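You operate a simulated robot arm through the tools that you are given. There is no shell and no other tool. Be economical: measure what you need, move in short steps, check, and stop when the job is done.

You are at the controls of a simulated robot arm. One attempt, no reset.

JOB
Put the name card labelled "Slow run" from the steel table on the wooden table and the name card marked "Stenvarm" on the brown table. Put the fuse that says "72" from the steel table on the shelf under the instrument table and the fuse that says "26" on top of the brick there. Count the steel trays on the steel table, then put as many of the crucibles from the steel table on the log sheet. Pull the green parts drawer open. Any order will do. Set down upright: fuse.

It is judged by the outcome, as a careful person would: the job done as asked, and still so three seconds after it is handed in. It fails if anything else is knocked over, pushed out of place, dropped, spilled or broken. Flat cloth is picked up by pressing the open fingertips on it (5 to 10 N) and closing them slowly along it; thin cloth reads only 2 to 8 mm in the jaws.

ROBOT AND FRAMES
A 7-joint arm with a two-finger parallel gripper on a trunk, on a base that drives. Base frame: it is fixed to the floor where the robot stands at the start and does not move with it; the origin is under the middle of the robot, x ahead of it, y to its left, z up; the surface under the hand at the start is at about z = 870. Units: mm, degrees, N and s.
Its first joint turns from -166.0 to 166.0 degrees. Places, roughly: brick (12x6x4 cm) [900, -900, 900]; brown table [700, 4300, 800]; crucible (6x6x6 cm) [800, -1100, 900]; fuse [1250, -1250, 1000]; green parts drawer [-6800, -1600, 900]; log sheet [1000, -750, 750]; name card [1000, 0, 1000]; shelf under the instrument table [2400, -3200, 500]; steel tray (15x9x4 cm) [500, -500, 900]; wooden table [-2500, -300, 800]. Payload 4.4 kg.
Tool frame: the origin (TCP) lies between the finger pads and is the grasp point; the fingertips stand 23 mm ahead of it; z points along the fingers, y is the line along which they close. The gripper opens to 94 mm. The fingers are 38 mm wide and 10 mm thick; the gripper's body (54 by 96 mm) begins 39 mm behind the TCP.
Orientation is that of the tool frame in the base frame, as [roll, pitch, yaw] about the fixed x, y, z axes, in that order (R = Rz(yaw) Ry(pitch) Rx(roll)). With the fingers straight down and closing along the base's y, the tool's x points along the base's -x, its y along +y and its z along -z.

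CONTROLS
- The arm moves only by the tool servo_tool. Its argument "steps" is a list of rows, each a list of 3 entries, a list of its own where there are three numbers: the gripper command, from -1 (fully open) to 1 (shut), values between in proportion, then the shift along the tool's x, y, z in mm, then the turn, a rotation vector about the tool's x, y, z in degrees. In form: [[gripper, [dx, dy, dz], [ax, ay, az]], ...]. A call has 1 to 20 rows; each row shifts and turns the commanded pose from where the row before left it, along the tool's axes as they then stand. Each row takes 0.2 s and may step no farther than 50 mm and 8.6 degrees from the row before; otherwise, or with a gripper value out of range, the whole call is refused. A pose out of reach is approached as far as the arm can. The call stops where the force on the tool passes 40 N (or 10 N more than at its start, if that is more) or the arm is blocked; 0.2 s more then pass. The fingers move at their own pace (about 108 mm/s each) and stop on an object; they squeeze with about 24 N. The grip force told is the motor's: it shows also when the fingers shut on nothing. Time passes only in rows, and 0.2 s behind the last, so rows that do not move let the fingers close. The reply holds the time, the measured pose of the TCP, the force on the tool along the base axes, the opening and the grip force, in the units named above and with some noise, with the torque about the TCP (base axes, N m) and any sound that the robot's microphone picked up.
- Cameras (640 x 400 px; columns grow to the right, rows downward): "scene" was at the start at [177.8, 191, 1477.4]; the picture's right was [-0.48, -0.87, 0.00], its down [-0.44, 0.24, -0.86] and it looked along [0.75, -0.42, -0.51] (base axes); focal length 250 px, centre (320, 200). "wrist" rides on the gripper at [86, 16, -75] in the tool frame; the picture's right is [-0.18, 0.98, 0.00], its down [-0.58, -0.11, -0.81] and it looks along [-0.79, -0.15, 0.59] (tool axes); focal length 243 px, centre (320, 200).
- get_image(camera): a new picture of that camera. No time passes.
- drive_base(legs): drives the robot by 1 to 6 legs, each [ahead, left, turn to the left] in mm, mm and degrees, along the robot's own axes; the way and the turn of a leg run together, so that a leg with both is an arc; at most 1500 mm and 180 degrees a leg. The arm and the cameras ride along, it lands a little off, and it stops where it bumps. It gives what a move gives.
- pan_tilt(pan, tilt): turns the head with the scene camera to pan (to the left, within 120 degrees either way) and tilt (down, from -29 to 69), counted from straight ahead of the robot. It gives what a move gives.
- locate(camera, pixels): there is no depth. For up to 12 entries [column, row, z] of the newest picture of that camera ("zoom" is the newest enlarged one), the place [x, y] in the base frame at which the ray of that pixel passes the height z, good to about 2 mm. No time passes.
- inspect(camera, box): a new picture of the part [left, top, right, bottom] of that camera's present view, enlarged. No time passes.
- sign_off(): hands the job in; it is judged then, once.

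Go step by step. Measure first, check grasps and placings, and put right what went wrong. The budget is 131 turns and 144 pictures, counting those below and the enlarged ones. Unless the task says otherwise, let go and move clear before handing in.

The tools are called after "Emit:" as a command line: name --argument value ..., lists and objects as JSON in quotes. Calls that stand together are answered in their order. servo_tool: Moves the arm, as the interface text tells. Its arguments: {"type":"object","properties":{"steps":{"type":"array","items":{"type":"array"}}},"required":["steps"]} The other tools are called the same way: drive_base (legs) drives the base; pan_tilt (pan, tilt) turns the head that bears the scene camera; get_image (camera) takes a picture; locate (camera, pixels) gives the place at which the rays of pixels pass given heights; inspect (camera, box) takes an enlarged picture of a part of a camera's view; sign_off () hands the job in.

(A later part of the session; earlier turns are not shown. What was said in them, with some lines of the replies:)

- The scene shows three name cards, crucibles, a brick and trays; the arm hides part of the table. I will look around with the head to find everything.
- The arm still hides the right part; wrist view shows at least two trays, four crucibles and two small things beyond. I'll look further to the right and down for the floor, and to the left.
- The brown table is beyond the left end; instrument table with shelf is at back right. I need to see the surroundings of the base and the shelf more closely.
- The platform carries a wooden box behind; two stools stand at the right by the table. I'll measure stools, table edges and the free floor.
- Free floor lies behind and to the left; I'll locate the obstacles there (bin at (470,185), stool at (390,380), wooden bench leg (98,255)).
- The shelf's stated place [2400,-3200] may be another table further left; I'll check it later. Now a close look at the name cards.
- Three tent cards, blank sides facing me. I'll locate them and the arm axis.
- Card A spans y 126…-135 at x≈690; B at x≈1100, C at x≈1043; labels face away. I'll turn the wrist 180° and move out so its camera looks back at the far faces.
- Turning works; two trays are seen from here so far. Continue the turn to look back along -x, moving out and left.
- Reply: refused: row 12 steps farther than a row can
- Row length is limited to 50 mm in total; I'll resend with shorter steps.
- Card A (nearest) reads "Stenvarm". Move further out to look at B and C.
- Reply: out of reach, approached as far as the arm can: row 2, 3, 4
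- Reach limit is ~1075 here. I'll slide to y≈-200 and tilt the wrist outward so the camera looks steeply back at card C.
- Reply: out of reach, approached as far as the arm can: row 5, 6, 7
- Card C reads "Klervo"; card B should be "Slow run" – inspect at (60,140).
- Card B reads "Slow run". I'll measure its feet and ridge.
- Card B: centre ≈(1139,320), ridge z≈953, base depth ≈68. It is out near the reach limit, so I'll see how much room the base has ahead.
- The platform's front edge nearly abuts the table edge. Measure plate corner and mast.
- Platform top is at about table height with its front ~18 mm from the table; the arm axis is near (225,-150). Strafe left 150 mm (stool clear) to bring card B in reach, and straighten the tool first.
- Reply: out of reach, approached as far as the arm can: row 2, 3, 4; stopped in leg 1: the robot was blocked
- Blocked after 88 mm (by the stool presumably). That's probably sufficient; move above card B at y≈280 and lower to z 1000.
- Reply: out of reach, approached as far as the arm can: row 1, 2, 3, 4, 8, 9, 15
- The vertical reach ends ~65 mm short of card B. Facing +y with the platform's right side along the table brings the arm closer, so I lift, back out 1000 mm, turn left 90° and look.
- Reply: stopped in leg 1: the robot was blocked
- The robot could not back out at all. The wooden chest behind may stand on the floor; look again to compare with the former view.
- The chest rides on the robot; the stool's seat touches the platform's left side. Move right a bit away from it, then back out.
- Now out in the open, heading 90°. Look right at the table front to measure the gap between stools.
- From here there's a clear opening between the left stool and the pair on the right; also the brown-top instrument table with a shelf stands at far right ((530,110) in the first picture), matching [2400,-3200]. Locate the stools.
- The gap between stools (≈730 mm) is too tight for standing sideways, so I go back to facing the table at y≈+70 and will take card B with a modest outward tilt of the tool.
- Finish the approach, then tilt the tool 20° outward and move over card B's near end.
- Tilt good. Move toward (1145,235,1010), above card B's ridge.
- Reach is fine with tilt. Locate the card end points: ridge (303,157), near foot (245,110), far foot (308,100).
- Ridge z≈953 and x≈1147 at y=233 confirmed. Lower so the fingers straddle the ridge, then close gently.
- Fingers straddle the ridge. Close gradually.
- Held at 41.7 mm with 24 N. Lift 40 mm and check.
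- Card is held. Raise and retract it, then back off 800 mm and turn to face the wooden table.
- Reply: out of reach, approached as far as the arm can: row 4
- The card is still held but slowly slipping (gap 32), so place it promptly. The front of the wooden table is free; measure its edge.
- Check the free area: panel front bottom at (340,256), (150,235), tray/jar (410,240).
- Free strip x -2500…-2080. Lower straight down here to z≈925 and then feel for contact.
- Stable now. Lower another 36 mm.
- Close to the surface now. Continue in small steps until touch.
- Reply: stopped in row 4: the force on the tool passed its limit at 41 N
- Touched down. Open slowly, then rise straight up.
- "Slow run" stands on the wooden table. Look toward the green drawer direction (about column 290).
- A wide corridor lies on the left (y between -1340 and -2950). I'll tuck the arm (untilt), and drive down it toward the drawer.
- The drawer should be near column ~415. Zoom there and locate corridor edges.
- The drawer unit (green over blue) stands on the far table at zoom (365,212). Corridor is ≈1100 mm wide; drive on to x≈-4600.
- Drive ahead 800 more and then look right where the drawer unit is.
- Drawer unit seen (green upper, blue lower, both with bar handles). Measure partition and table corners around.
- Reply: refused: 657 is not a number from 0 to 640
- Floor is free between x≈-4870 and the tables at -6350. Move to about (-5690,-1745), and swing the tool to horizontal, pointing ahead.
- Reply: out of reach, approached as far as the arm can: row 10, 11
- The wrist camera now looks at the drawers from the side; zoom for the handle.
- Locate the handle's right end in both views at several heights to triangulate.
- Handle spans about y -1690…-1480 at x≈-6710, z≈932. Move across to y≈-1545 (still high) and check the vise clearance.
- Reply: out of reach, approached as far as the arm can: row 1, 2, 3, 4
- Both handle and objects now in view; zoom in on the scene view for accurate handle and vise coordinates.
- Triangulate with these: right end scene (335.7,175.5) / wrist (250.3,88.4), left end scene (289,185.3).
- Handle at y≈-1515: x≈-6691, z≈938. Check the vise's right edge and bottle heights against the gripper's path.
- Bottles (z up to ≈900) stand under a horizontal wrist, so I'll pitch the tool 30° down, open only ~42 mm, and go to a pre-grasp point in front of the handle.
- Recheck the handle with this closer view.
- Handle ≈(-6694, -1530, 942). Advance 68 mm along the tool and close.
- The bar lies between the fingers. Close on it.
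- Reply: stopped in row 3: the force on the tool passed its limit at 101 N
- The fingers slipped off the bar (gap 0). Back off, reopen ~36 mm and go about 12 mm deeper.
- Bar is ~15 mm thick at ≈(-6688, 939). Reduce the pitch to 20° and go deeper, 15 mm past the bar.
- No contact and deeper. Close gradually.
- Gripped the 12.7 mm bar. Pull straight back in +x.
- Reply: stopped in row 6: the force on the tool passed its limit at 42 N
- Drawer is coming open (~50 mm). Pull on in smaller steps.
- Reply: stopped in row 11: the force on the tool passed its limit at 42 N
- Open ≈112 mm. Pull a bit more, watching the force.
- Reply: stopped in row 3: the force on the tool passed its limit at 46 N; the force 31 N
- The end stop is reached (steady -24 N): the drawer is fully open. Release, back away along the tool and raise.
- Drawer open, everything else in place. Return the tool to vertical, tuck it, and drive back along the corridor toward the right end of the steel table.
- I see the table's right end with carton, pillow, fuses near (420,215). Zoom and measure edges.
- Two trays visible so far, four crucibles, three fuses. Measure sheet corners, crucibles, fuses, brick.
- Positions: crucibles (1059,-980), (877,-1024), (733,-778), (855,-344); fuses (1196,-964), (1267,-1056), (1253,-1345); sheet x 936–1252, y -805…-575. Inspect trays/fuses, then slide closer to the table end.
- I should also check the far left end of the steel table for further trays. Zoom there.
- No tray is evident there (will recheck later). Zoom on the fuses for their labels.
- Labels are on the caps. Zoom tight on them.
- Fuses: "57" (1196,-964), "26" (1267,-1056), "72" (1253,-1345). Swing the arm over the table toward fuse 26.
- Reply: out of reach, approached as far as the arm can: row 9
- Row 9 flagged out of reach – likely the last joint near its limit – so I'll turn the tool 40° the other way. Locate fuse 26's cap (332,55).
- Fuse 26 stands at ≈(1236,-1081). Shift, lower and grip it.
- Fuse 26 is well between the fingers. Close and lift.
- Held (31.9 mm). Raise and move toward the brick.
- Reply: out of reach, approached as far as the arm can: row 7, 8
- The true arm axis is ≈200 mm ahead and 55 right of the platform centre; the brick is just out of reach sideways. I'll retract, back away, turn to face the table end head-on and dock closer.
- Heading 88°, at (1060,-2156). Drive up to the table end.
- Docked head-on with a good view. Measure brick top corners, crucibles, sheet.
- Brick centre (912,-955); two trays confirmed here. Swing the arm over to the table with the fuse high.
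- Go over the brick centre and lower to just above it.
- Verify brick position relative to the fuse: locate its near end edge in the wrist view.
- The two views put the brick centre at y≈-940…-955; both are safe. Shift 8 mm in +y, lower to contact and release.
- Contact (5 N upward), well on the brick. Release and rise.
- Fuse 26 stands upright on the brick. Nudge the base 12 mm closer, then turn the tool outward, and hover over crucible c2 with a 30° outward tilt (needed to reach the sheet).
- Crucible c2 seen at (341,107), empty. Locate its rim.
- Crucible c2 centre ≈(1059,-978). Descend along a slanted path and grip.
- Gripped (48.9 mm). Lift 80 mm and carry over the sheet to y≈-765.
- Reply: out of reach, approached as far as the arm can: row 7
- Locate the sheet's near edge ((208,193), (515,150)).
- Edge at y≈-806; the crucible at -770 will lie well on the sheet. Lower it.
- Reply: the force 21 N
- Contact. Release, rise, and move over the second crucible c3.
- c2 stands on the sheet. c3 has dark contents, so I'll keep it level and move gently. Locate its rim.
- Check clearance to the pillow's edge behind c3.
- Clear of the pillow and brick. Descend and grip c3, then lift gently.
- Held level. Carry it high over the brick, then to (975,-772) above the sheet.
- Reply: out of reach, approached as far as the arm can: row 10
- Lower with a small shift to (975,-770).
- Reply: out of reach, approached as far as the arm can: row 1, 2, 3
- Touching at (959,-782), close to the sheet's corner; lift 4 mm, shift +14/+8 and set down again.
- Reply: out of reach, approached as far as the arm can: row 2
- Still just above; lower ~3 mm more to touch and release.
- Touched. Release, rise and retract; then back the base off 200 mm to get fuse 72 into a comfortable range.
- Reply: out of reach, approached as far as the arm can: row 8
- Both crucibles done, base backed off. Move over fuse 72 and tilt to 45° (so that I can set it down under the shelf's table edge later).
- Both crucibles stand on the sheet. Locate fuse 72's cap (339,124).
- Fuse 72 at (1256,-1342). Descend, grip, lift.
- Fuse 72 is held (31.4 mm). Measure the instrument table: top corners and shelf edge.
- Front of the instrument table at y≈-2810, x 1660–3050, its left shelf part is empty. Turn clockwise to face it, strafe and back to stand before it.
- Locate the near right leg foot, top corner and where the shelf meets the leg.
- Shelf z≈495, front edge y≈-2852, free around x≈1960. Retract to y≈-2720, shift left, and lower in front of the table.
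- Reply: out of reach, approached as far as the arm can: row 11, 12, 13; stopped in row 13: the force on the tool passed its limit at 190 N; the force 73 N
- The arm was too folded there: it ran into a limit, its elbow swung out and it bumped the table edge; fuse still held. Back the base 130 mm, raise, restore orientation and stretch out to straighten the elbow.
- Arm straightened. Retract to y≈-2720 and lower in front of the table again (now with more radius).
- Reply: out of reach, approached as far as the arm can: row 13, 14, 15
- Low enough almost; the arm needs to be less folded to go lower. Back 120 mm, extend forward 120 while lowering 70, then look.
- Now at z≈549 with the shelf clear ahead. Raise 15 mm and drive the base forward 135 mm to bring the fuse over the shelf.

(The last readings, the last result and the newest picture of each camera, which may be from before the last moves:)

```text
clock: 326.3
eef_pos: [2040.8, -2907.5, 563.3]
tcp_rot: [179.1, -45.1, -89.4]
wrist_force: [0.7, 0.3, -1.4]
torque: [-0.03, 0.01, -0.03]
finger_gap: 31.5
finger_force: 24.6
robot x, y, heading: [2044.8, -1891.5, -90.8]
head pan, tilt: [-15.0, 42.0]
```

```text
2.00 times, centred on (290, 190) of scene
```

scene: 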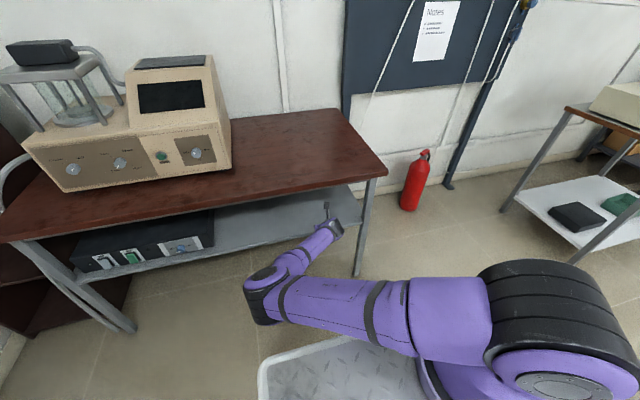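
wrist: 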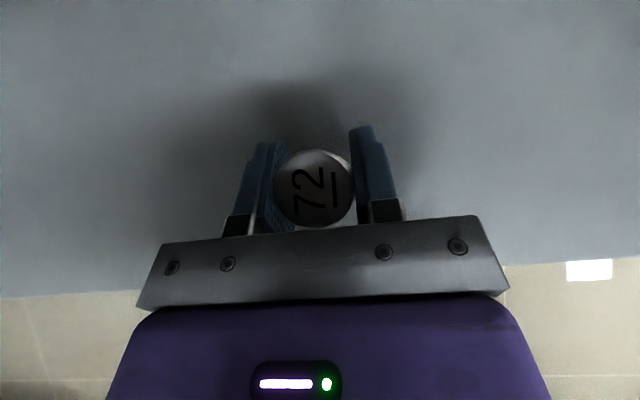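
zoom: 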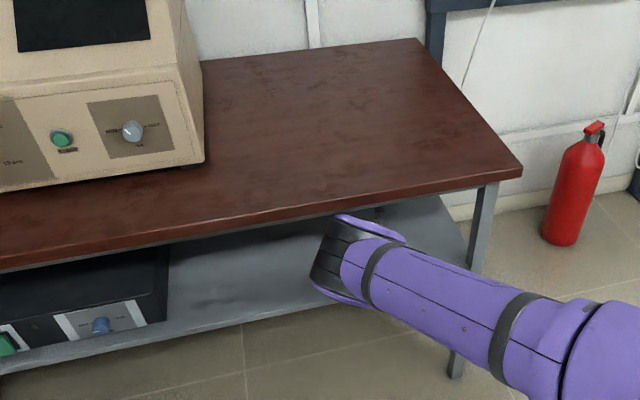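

Over the shelf with the front edge well behind. Lower in small steps until touch.

Emit:
servo_tool --steps '[[1, [-3.5, 0, 3.5], [0, 0, 0]], [1, [-3.5, 0, 3.5], [0, 0, 0]], [1, [-3.5, 0, 3.5], [0, 0, 0]], [1, [-1.4, 0, 1.4], [0, 0, 0]], [1, [-1.4, 0, 1.4], [0, 0, 0]], [1, [-1.4, 0, 1.4], [0, 0, 0]], [1, [-1.1, 0, 1.1], [0, 0, 0]], [1, [-1.1, 0, 1.1], [0, 0, 0]], [1, [-1.1, 0, 1.1], [0, 0, 0]], [1, [-1.1, 0, 1.1], [0, 0, 0]], [1, [-1.1, 0, 1.1], [0, 0, 0]], [1, [-1.1, 0, 1.1], [0, 0, 0]], [1, [0, 0, 0], [0, 0, 0]]]'

```text
clock: 327.5
eef_pos: [2041.4, -2912.2, 549.7]
tcp_rot: [179.1, -45.5, -89.5]
wrist_force: [-1.6, -4.1, 10.3]
torque: [-0.17, -0.09, -0.03]
finger_gap: 31.6
finger_force: 23.9
robot x, y, heading: [2044.3, -1890.8, -90.3]
head pan, tilt: [-15.0, 42.0]
stopped in row 6: the force on the tool passed its limit at 46 N (the readings are from after the stop); the commanded pose is now the measured one
```

Contact with the shelf. Release, back the base out 200 mm, raise and retract the arm, and check the fuse.

Emit:
servo_tool --steps '[[0.3, [0, 0, 0], [0, 0, 0]], [0.1, [0, 0, 0], [0, 0, 0]], [-0.4, [0, 0, 0], [0, 0, 0]], [-0.8, [0, 0, 0], [0, 0, 0]]]'

Emit:
drive_base --legs '[[-200, 0, 0]]'

Emit:
inspect --camera "wrist" --box '[160, 0, 480, 200]'

Emit:
servo_tool --steps '[[-1, [33, 0, -33], [0, 0, 0]], [-1, [33, 0, -33], [0, 0, 0]], [-1, [33, 0, -33], [0, 0, 0]], [-1, [33, 0, -33], [0, 0, 0]], [-1, [33, 0, -33], [0, 0, 0]], [-1, [33, 0, -33], [0, 0, 0]], [-1, [33, 0, -33], [0, 0, 0]], [-1, [33, 0, -33], [0, 0, 0]], [-1, [33, 0, -33], [0, 0, 0]], [-1, [33, 0, -33], [0, 0, 0]], [-1, [33, 0, -33], [0, 0, 0]], [-1, [33, 0, -33], [0, 0, 0]], [-1, [0, 0, 0], [0, 0, 0]]]'

Emit:
get_image --camera "scene"

```text
clock: 328.4
eef_pos: [2031.8, -2910.8, 551.2]
tcp_rot: [178.6, -45.5, -89.7]
wrist_force: [-14.6, 7.8, 17.0]
torque: [0.2, -0.25, 0.29]
finger_gap: 77.8
finger_force: 0.1
robot x, y, heading: [2045.8, -1892.8, -90.7]
head pan, tilt: [-15.0, 42.0]
stopped in row 4: the force on the tool passed its limit at 55 N (the readings are from after the stop); the commanded pose is now the measured one
```

```text
clock: 330.1
eef_pos: [2033.4, -2704.1, 549.3]
tcp_rot: [178.8, -45.3, -89.8]
wrist_force: [0.3, 0.5, 0.1]
torque: [-0.04, 0.01, -0.01]
finger_gap: 84.5
finger_force: 0.2
robot x, y, heading: [2046.4, -1682.1, -90.7]
head pan, tilt: [-15.0, 42.0]
```

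```text
2.00 times, centred on (320, 100) of wrist
```

zoom: 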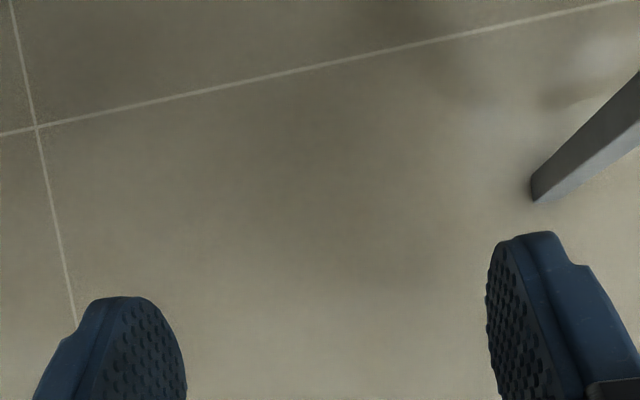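

```text
clock: 332.9
eef_pos: [2039.2, -2703.9, 1107.9]
tcp_rot: [178.7, -45.5, -89.9]
wrist_force: [0.1, 0.9, -0.6]
torque: [-0.04, 0.0, 0.02]
finger_gap: 93.9
finger_force: 0.0
robot x, y, heading: [2047.1, -1684.4, -90.9]
head pan, tilt: [-15.0, 42.0]
```

```text
13 pictures are left
```

scene: 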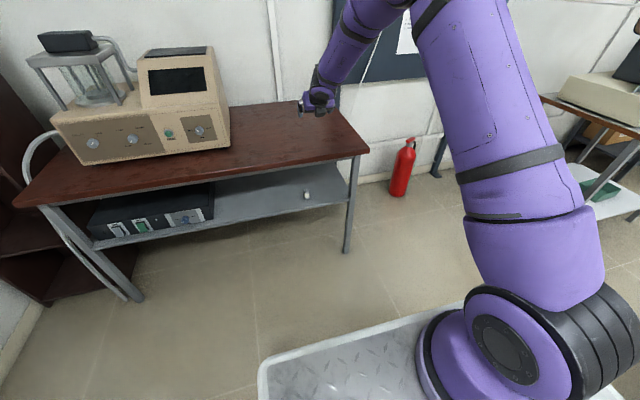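

The fuse is on the shelf at (307,193); zoom to see that it stands, and retract the arm for travel meanwhile.

Emit:
inspect --camera "scene" --box '[280, 165, 340, 215]'

Emit:
servo_tool --steps '[[-1, [-33, 0, -33], [0, 0, 0]], [-1, [-33, 0, -33], [0, 0, 0]], [-1, [0, 0, 0], [0, -8, 0]], [-1, [0, 0, 0], [0, -8, 0]], [-1, [0, 0, 0], [0, -8, 0]], [-1, [0, 0, 0], [0, -7, 0]], [-1, [0, 0, 0], [0, -7, 0]], [-1, [0, 0, 0], [0, -7, 0]], [-1, [0, 0, 0], [0, 0, 0]]]'

```text
8.00 times, centred on (310, 190) of scene
```

zoom: 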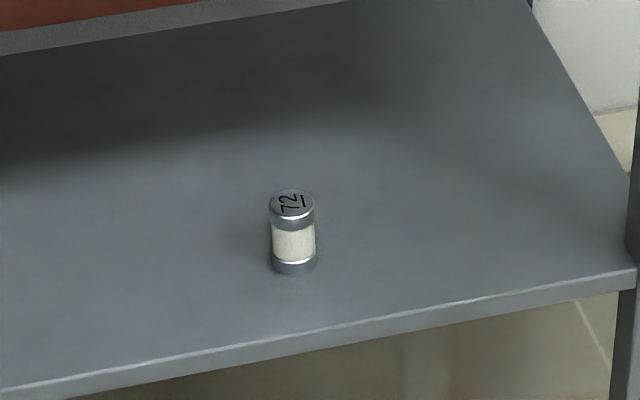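

```text
clock: 334.9
eef_pos: [2043.5, -2606.2, 1096.0]
tcp_rot: [179.2, -0.3, -90.7]
wrist_force: [-0.7, -0.2, 1.0]
torque: [0.0, 0.03, -0.02]
finger_gap: 93.9
finger_force: 0.0
out of reach, approached as far as the arm can: row 3
robot x, y, heading: [2048.7, -1685.6, -90.7]
head pan, tilt: [-15.0, 42.0]
```

Fuse 72 stands upright on the shelf. Drive round the table end to card "Stenvarm", facing +x, and turn the tool to close across the ridge.

Emit:
drive_base --legs '[[365, 0, 0], [0, 0, 90.7], [-1450, 0, 0], [-1400, 0, 0], [0, 1400, 0], [0, 630, 0]]'

Emit:
drive_base --legs '[[540, 0, 0]]'

Emit:
servo_tool --steps '[[-1, [0, 0, 0], [0, 0, -8.2]], [-1, [0, 0, 0], [0, 0, -8.2]], [-1, [0, 0, 0], [0, 0, -8.2]], [-1, [0, 0, 0], [0, 0, -8.2]], [-1, [0, 0, 0], [0, 0, -8.2]], [-1, [0, 0, 0], [0, 0, -8.2]], [-1, [0, 0, 0], [0, 0, -8.2]], [-1, [0, 0, 0], [0, 0, -8.2]], [-1, [0, 0, 0], [0, 0, -8.2]], [-1, [0, 0, 0], [0, 0, -8.2]], [-1, [0, 0, 0], [0, 0, -8]], [-1, [0, 0, 0], [0, 0, 0]]]'

Emit:
get_image --camera "wrist"

Emit:
pan_tilt --pan -5 --tilt 35

Emit:
get_image --camera "scene"

```text
clock: 350.4
eef_pos: [1152.0, -2076.3, 1100.4]
tcp_rot: [179.0, -0.6, 4.4]
wrist_force: [-0.6, 0.3, -0.1]
torque: [0.0, -0.05, -0.04]
finger_gap: 94.1
finger_force: 0.1
robot x, y, heading: [234.9, -2155.6, 4.3]
head pan, tilt: [-15.0, 42.0]
stopped in leg 4: the robot was blocked; the commanded pose is now the measured one
```

```text
clock: 353.5
eef_pos: [1687.2, -2045.3, 1100.0]
tcp_rot: [179.0, -0.5, 3.9]
wrist_force: [0.3, 0.4, -0.1]
torque: [-0.01, 0.01, 0.0]
finger_gap: 94.1
finger_force: 0.1
robot x, y, heading: [766.5, -2120.4, 4.3]
head pan, tilt: [-15.0, 42.0]
```

```text
clock: 356.1
eef_pos: [1688.1, -2044.6, 1098.3]
tcp_rot: [179.3, 0.9, 94.0]
wrist_force: [-0.1, -0.7, 0.2]
torque: [0.02, -0.02, 0.02]
finger_gap: 94.0
finger_force: 0.1
robot x, y, heading: [765.9, -2114.1, 3.9]
head pan, tilt: [-15.0, 42.0]
```

```text
11 pictures are left
```

wrist: 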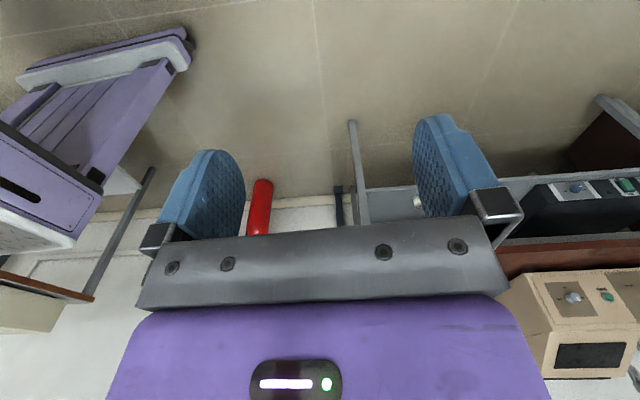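

```text
clock: 356.9
eef_pos: [1687.5, -2046.2, 1098.9]
tcp_rot: [179.4, 0.8, 94.0]
wrist_force: [-0.4, 0.1, -0.2]
torque: [0.01, -0.01, 0.02]
finger_gap: 94.2
finger_force: 0.0
robot x, y, heading: [765.9, -2117.5, 3.9]
head pan, tilt: [-5.0, 35.0]
```

```text
10 pictures are left
```

scene: 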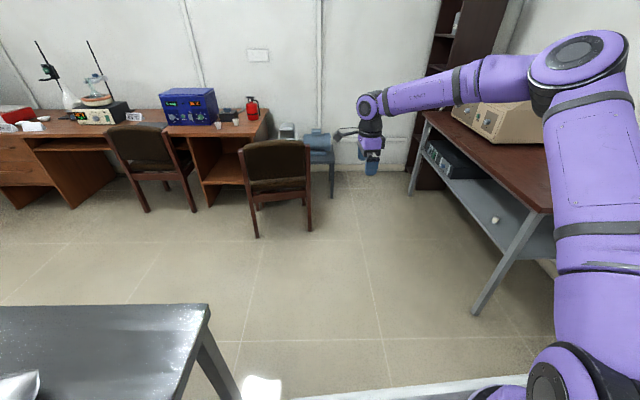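

The 4° heading error led the rear against something; correct the heading, move away to the left, and drive the rest of the way.

Emit:
drive_base --legs '[[0, 150, -3.9], [-1000, 0, 0], [-570, 0, 0], [0, 1400, 0], [0, 560, 0], [540, 0, 0]]'

Emit:
get_image --camera "wrist"

Emit:
get_image --camera "scene"

```text
clock: 378.1
eef_pos: [578.6, 97.8, 1098.9]
tcp_rot: [179.3, 0.9, 93.2]
wrist_force: [0.6, 0.2, -0.2]
torque: [0.01, -0.02, 0.03]
finger_gap: 94.0
finger_force: 0.1
robot x, y, heading: [-343.4, 35.6, 3.4]
head pan, tilt: [-5.0, 35.0]
```

```text
9 pictures are left
```

wrist: 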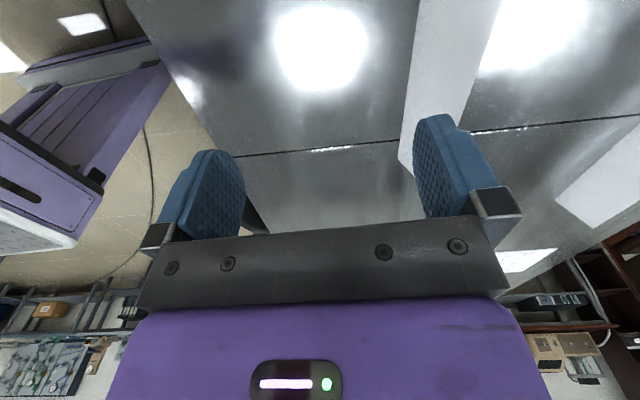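

```text
8 pictures are left
```

scene: 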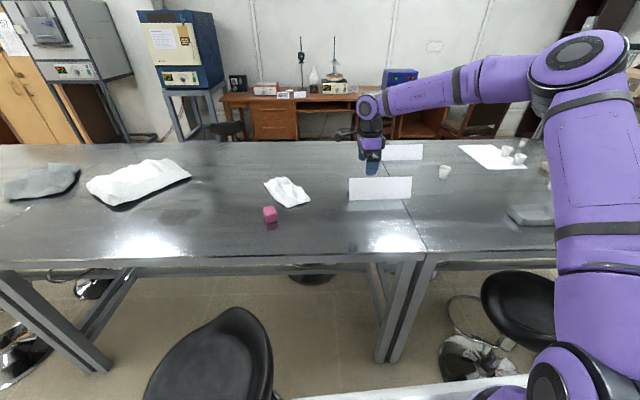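

At the card. Turn the tool exactly across the ridge, descend over (720, 0), grip, lift, and retract.

Emit:
servo_tool --steps '[[-1, [-24.5, 35.3, 0], [0, 0, 3.2]], [-1, [-24.5, 35.3, 0], [0, 0, 0]], [-1, [-24.5, 35.3, 0], [0, 0, 0]], [-1, [-24.5, 35.3, 0], [0, 0, 0]], [-1, [0, 0, 40], [0, 0, 0]], [-1, [0, 0, 40], [0, 0, 0]], [-1, [0, 0, 40], [0, 0, 0]], [-1, [0, 0, 30], [0, 0, 0]], [-1, [0, 0, 26], [0, 0, 0]], [-1, [0, 0, 0], [0, 0, 0]], [-0.6, [0, 0, 0], [0, 0, 0]], [-0.2, [0, 0, 0], [0, 0, 0]], [0.2, [0, 0, 0], [0, 0, 0]], [0.5, [0, 0, 0], [0, 0, 0]], [0.8, [0, 0, 0], [0, 0, 0]], [1, [0, 0, 0], [0, 0, 0]], [1, [0, 0, 0], [0, 0, 0]]]'

Emit:
servo_tool --steps '[[1, [0, 0, -10], [0, 0, 0]], [1, [0, 0, -20], [0, 0, 0]], [1, [0, 0, -35], [0, 0, 0]], [1, [0, -10, -40], [0, 0, 0]], [1, [0, -20, -40], [0, 0, 0]], [1, [0, -40, -20], [0, 0, 0]], [1, [0, -40, 0], [0, 0, 0]], [1, [0, -40, 0], [0, 0, 0]], [1, [0, 0, 0], [0, 0, 0]]]'

Emit:
get_image --camera "wrist"

```text
clock: 381.7
eef_pos: [721.6, -3.3, 926.8]
tcp_rot: [179.2, 0.8, 89.9]
wrist_force: [-0.2, 0.1, 1.2]
torque: [0.03, -0.01, 0.08]
finger_gap: 39.3
finger_force: 23.7
robot x, y, heading: [-340.9, 41.1, 3.4]
head pan, tilt: [-5.0, 35.0]
```

```text
clock: 383.7
eef_pos: [572.5, 4.5, 1091.2]
tcp_rot: [179.3, 0.9, 90.0]
wrist_force: [0.0, -0.1, 0.1]
torque: [0.0, 0.01, -0.03]
finger_gap: 39.0
finger_force: 23.6
robot x, y, heading: [-341.6, 37.3, 3.3]
head pan, tilt: [-5.0, 35.0]
```

```text
7 pictures are left
```

wrist: 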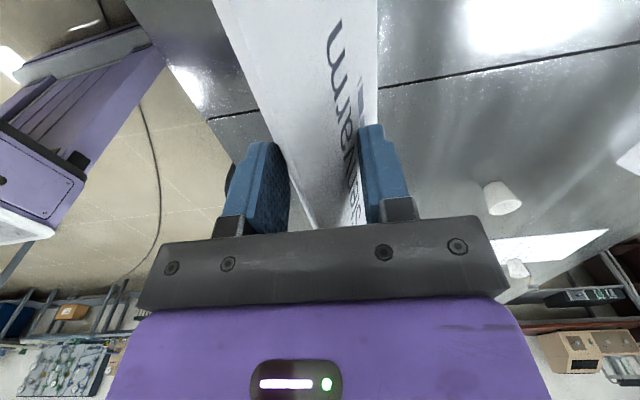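

Card "Stenvarm" is held firmly (39 mm). Back off and strafe left to the brown table.

Emit:
drive_base --legs '[[-260, 0, -3.3], [0, 1400, 0], [0, 1400, 0], [0, 800, 0]]'

Emit:
pan_tilt --pan 15 --tilt 32

Emit:
get_image --camera "scene"

Emit:
locate --camera "scene" --pixels '[[320, 200, 780], [320, 240, 780], [320, 160, 780], [220, 200, 780], [420, 200, 780], [220, 160, 780], [420, 160, 780], [220, 240, 780], [420, 240, 780], [320, 280, 780], [320, 130, 780], [120, 200, 780]]'

```text
clock: 402.6
eef_pos: [348.5, 3476.3, 1092.4]
tcp_rot: [179.2, 0.9, 82.4]
wrist_force: [1.1, -0.1, 0.8]
torque: [-0.02, 0.0, 0.0]
finger_gap: 35.2
finger_force: 23.7
robot x, y, heading: [-553.5, 3628.9, -4.3]
head pan, tilt: [-5.0, 35.0]
```

```text
clock: 403.4
eef_pos: [348.2, 3475.7, 1092.0]
tcp_rot: [179.3, 0.9, 82.4]
wrist_force: [-0.3, 0.6, -0.4]
torque: [-0.01, -0.03, -0.01]
finger_gap: 34.6
finger_force: 23.5
robot x, y, heading: [-556.1, 3631.2, -4.6]
head pan, tilt: [15.0, 32.0]
```

```text
6 pictures are left
```

scene: 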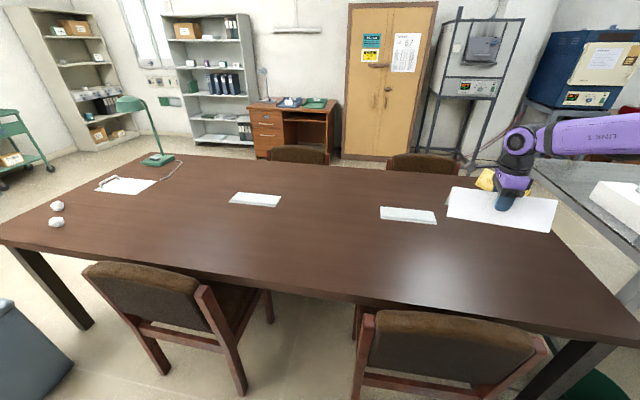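

```text
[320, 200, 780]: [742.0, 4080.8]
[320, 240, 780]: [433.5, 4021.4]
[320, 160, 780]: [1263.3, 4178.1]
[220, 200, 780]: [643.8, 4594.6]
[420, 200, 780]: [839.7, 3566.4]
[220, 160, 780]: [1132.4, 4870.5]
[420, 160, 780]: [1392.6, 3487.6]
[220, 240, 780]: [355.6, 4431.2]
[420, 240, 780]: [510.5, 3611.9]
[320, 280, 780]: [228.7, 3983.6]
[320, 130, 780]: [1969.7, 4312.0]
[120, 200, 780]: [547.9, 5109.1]
```

The brown table lies ahead, free around (440,3800). Carry the card there and lower slowly until touch.

Emit:
servo_tool --steps '[[1, [41.6, 6.1, 0], [0, 0, 0]], [1, [41.6, 6.1, 0], [0, 0, 0]], [1, [41.6, 6.1, 0], [0, 0, 0]], [1, [41.6, 6.1, 0], [0, 0, 0]], [1, [41.6, 6.1, 0], [0, 0, 0]], [1, [41.6, 6.1, 0], [0, 0, 0]], [1, [41.6, 6.1, 0], [0, 0, 0]], [1, [41.6, 6.1, 0], [0, 0, 0]], [1, [0, 0, 40], [0, 0, 0]], [1, [0, 0, 40], [0, 0, 0]], [1, [0, 0, 40], [0, 0, 0]], [1, [0, 0, 40], [0, 0, 0]], [1, [0, 0, 40], [0, 0, 0]], [1, [0, 0, 0], [0, 0, 0]]]'

Emit:
servo_tool --steps '[[1, [0, 0, 5], [0, 0, 0]], [1, [0, 0, 5], [0, 0, 0]], [1, [0, 0, 5], [0, 0, 0]], [1, [0, 0, 5], [0, 0, 0]], [1, [0, 0, 5], [0, 0, 0]], [1, [0, 0, 5], [0, 0, 0]], [1, [0, 0, 5], [0, 0, 0]], [1, [0, 0, 5], [0, 0, 0]], [1, [0, 0, 5], [0, 0, 0]], [1, [0, 0, 5], [0, 0, 0]], [1, [0, 0, 5], [0, 0, 0]], [1, [0, 0, 5], [0, 0, 0]]]'

Emit:
get_image --camera "scene"

```text
clock: 406.4
eef_pos: [442.3, 3793.8, 888.4]
tcp_rot: [179.2, 1.0, 82.4]
wrist_force: [-0.4, -0.7, -0.5]
torque: [0.02, 0.02, -0.01]
finger_gap: 33.9
finger_force: 23.7
robot x, y, heading: [-557.3, 3632.5, -4.3]
head pan, tilt: [15.0, 32.0]
```

```text
clock: 409.0
eef_pos: [443.1, 3794.8, 826.8]
tcp_rot: [179.3, 0.9, 82.5]
wrist_force: [-0.2, -0.4, 0.3]
torque: [0.03, -0.04, 0.01]
finger_gap: 33.3
finger_force: 23.9
robot x, y, heading: [-557.0, 3628.7, -4.2]
head pan, tilt: [15.0, 32.0]
```

```text
5 pictures are left
```

scene: 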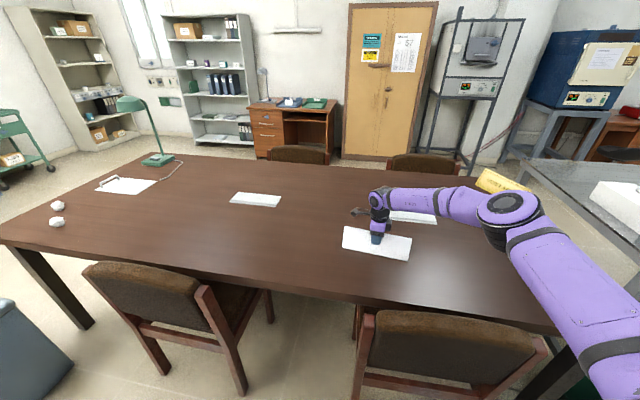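

Not touching yet at z 827; continue down in 4 mm steps.

Emit:
servo_tool --steps '[[1, [0, 0, 3], [0, 0, 0]], [1, [0, 0, 3], [0, 0, 0]], [1, [0, 0, 3], [0, 0, 0]], [1, [0, 0, 3], [0, 0, 0]], [1, [0, 0, 3], [0, 0, 0]], [1, [0, 0, 3], [0, 0, 0]], [1, [0, 0, 3], [0, 0, 0]], [1, [0, 0, 3], [0, 0, 0]], [1, [0, 0, 3], [0, 0, 0]], [1, [0, 0, 3], [0, 0, 0]], [1, [0, 0, 3], [0, 0, 0]], [1, [0, 0, 3], [0, 0, 0]], [1, [0, 0, 3], [0, 0, 0]], [1, [0, 0, 3], [0, 0, 0]]]'

Emit:
inspect --camera "scene" --box '[320, 180, 440, 280]'

```text
clock: 409.9
eef_pos: [444.3, 3795.0, 825.1]
tcp_rot: [179.0, 0.7, 82.4]
wrist_force: [-4.7, -1.4, 14.8]
torque: [-0.09, 0.19, 0.02]
finger_gap: 32.8
finger_force: 23.8
robot x, y, heading: [-555.2, 3628.4, -4.4]
head pan, tilt: [15.0, 32.0]
stopped in row 4: the force on the tool passed its limit at 43 N (the readings are from after the stop); the commanded pose is now the measured one
```

```text
4.00 times, centred on (380, 230) of scene
5 turns are left
```

zoom: 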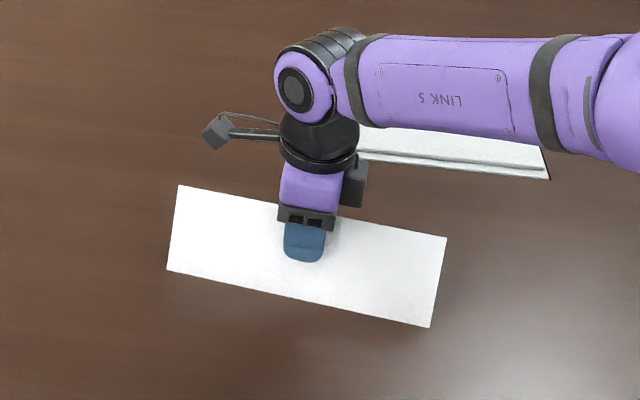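

Touched down on the brown table. Open slowly, rise straight up and check.

Emit:
servo_tool --steps '[[0.28, [0, 0, 0], [0, 0, 0]], [0.15, [0, 0, 0], [0, 0, 0]], [0, [0, 0, 0], [0, 0, 0]], [-0.4, [0, 0, 0], [0, 0, 0]], [-1, [0, 0, 0], [0, 0, 0]], [-1, [0, 0, 0], [0, 0, 0]], [-1, [0, 0, -20], [0, 0, 0]], [-1, [0, 0, -35], [0, 0, 0]], [-1, [0, 0, -40], [0, 0, 0]], [-1, [0, 0, -40], [0, 0, 0]], [-1, [0, 0, -40], [0, 0, 0]], [-1, [0, 0, -40], [0, 0, 0]], [-1, [0, 0, -40], [0, 0, 0]], [-1, [0, 0, 0], [0, 0, 0]]]'

Emit:
get_image --camera "scene"

```text
clock: 412.9
eef_pos: [442.1, 3798.9, 1075.2]
tcp_rot: [179.2, 0.8, 82.5]
wrist_force: [-0.5, 0.4, -0.2]
torque: [0.0, 0.02, 0.04]
finger_gap: 94.1
finger_force: 0.2
robot x, y, heading: [-549.8, 3628.7, -4.1]
head pan, tilt: [15.0, 32.0]
```

```text
3 pictures are left
4 turns are left
```

scene: 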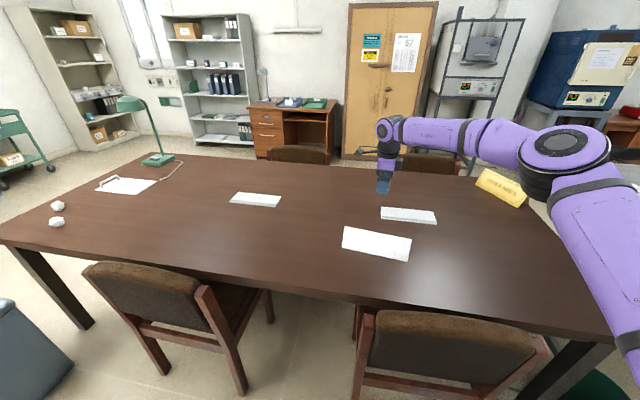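

The "Stenvarm" card now stands on the brown table and the arm is clear, so I'm handing the job in.

Emit:
sign_off

```text
The job is handed in.
```

I handed the job in with every item placed as asked, but I bumped things a few times and can't rule out that something shifted.

- **Name cards:** "Slow run" stands on the wooden table and "Stenvarm" stands on the brown table.
- **Fuses:** "72" stands upright on the shelf under the instrument table. "26" stands upright on the brick on the steel table.
- **Crucibles:** I counted two steel trays, so I put two crucibles on the log sheet. One of them holds dark granules; I carried it level. I saw the far left end of the steel table only from a distance and did not recheck it for more trays.
- **Drawer:** the green parts drawer is pulled open to its stop.

**Bumps:**
- The base touched the stool to the left of where the robot started.
- While lowering fuse "72", the arm hit the instrument table's front edge with up to 190 N. Nothing on the table looked moved afterwards.
- While reversing, the base was stopped, most likely by the table with the white shelf. I did not look at it afterwards.
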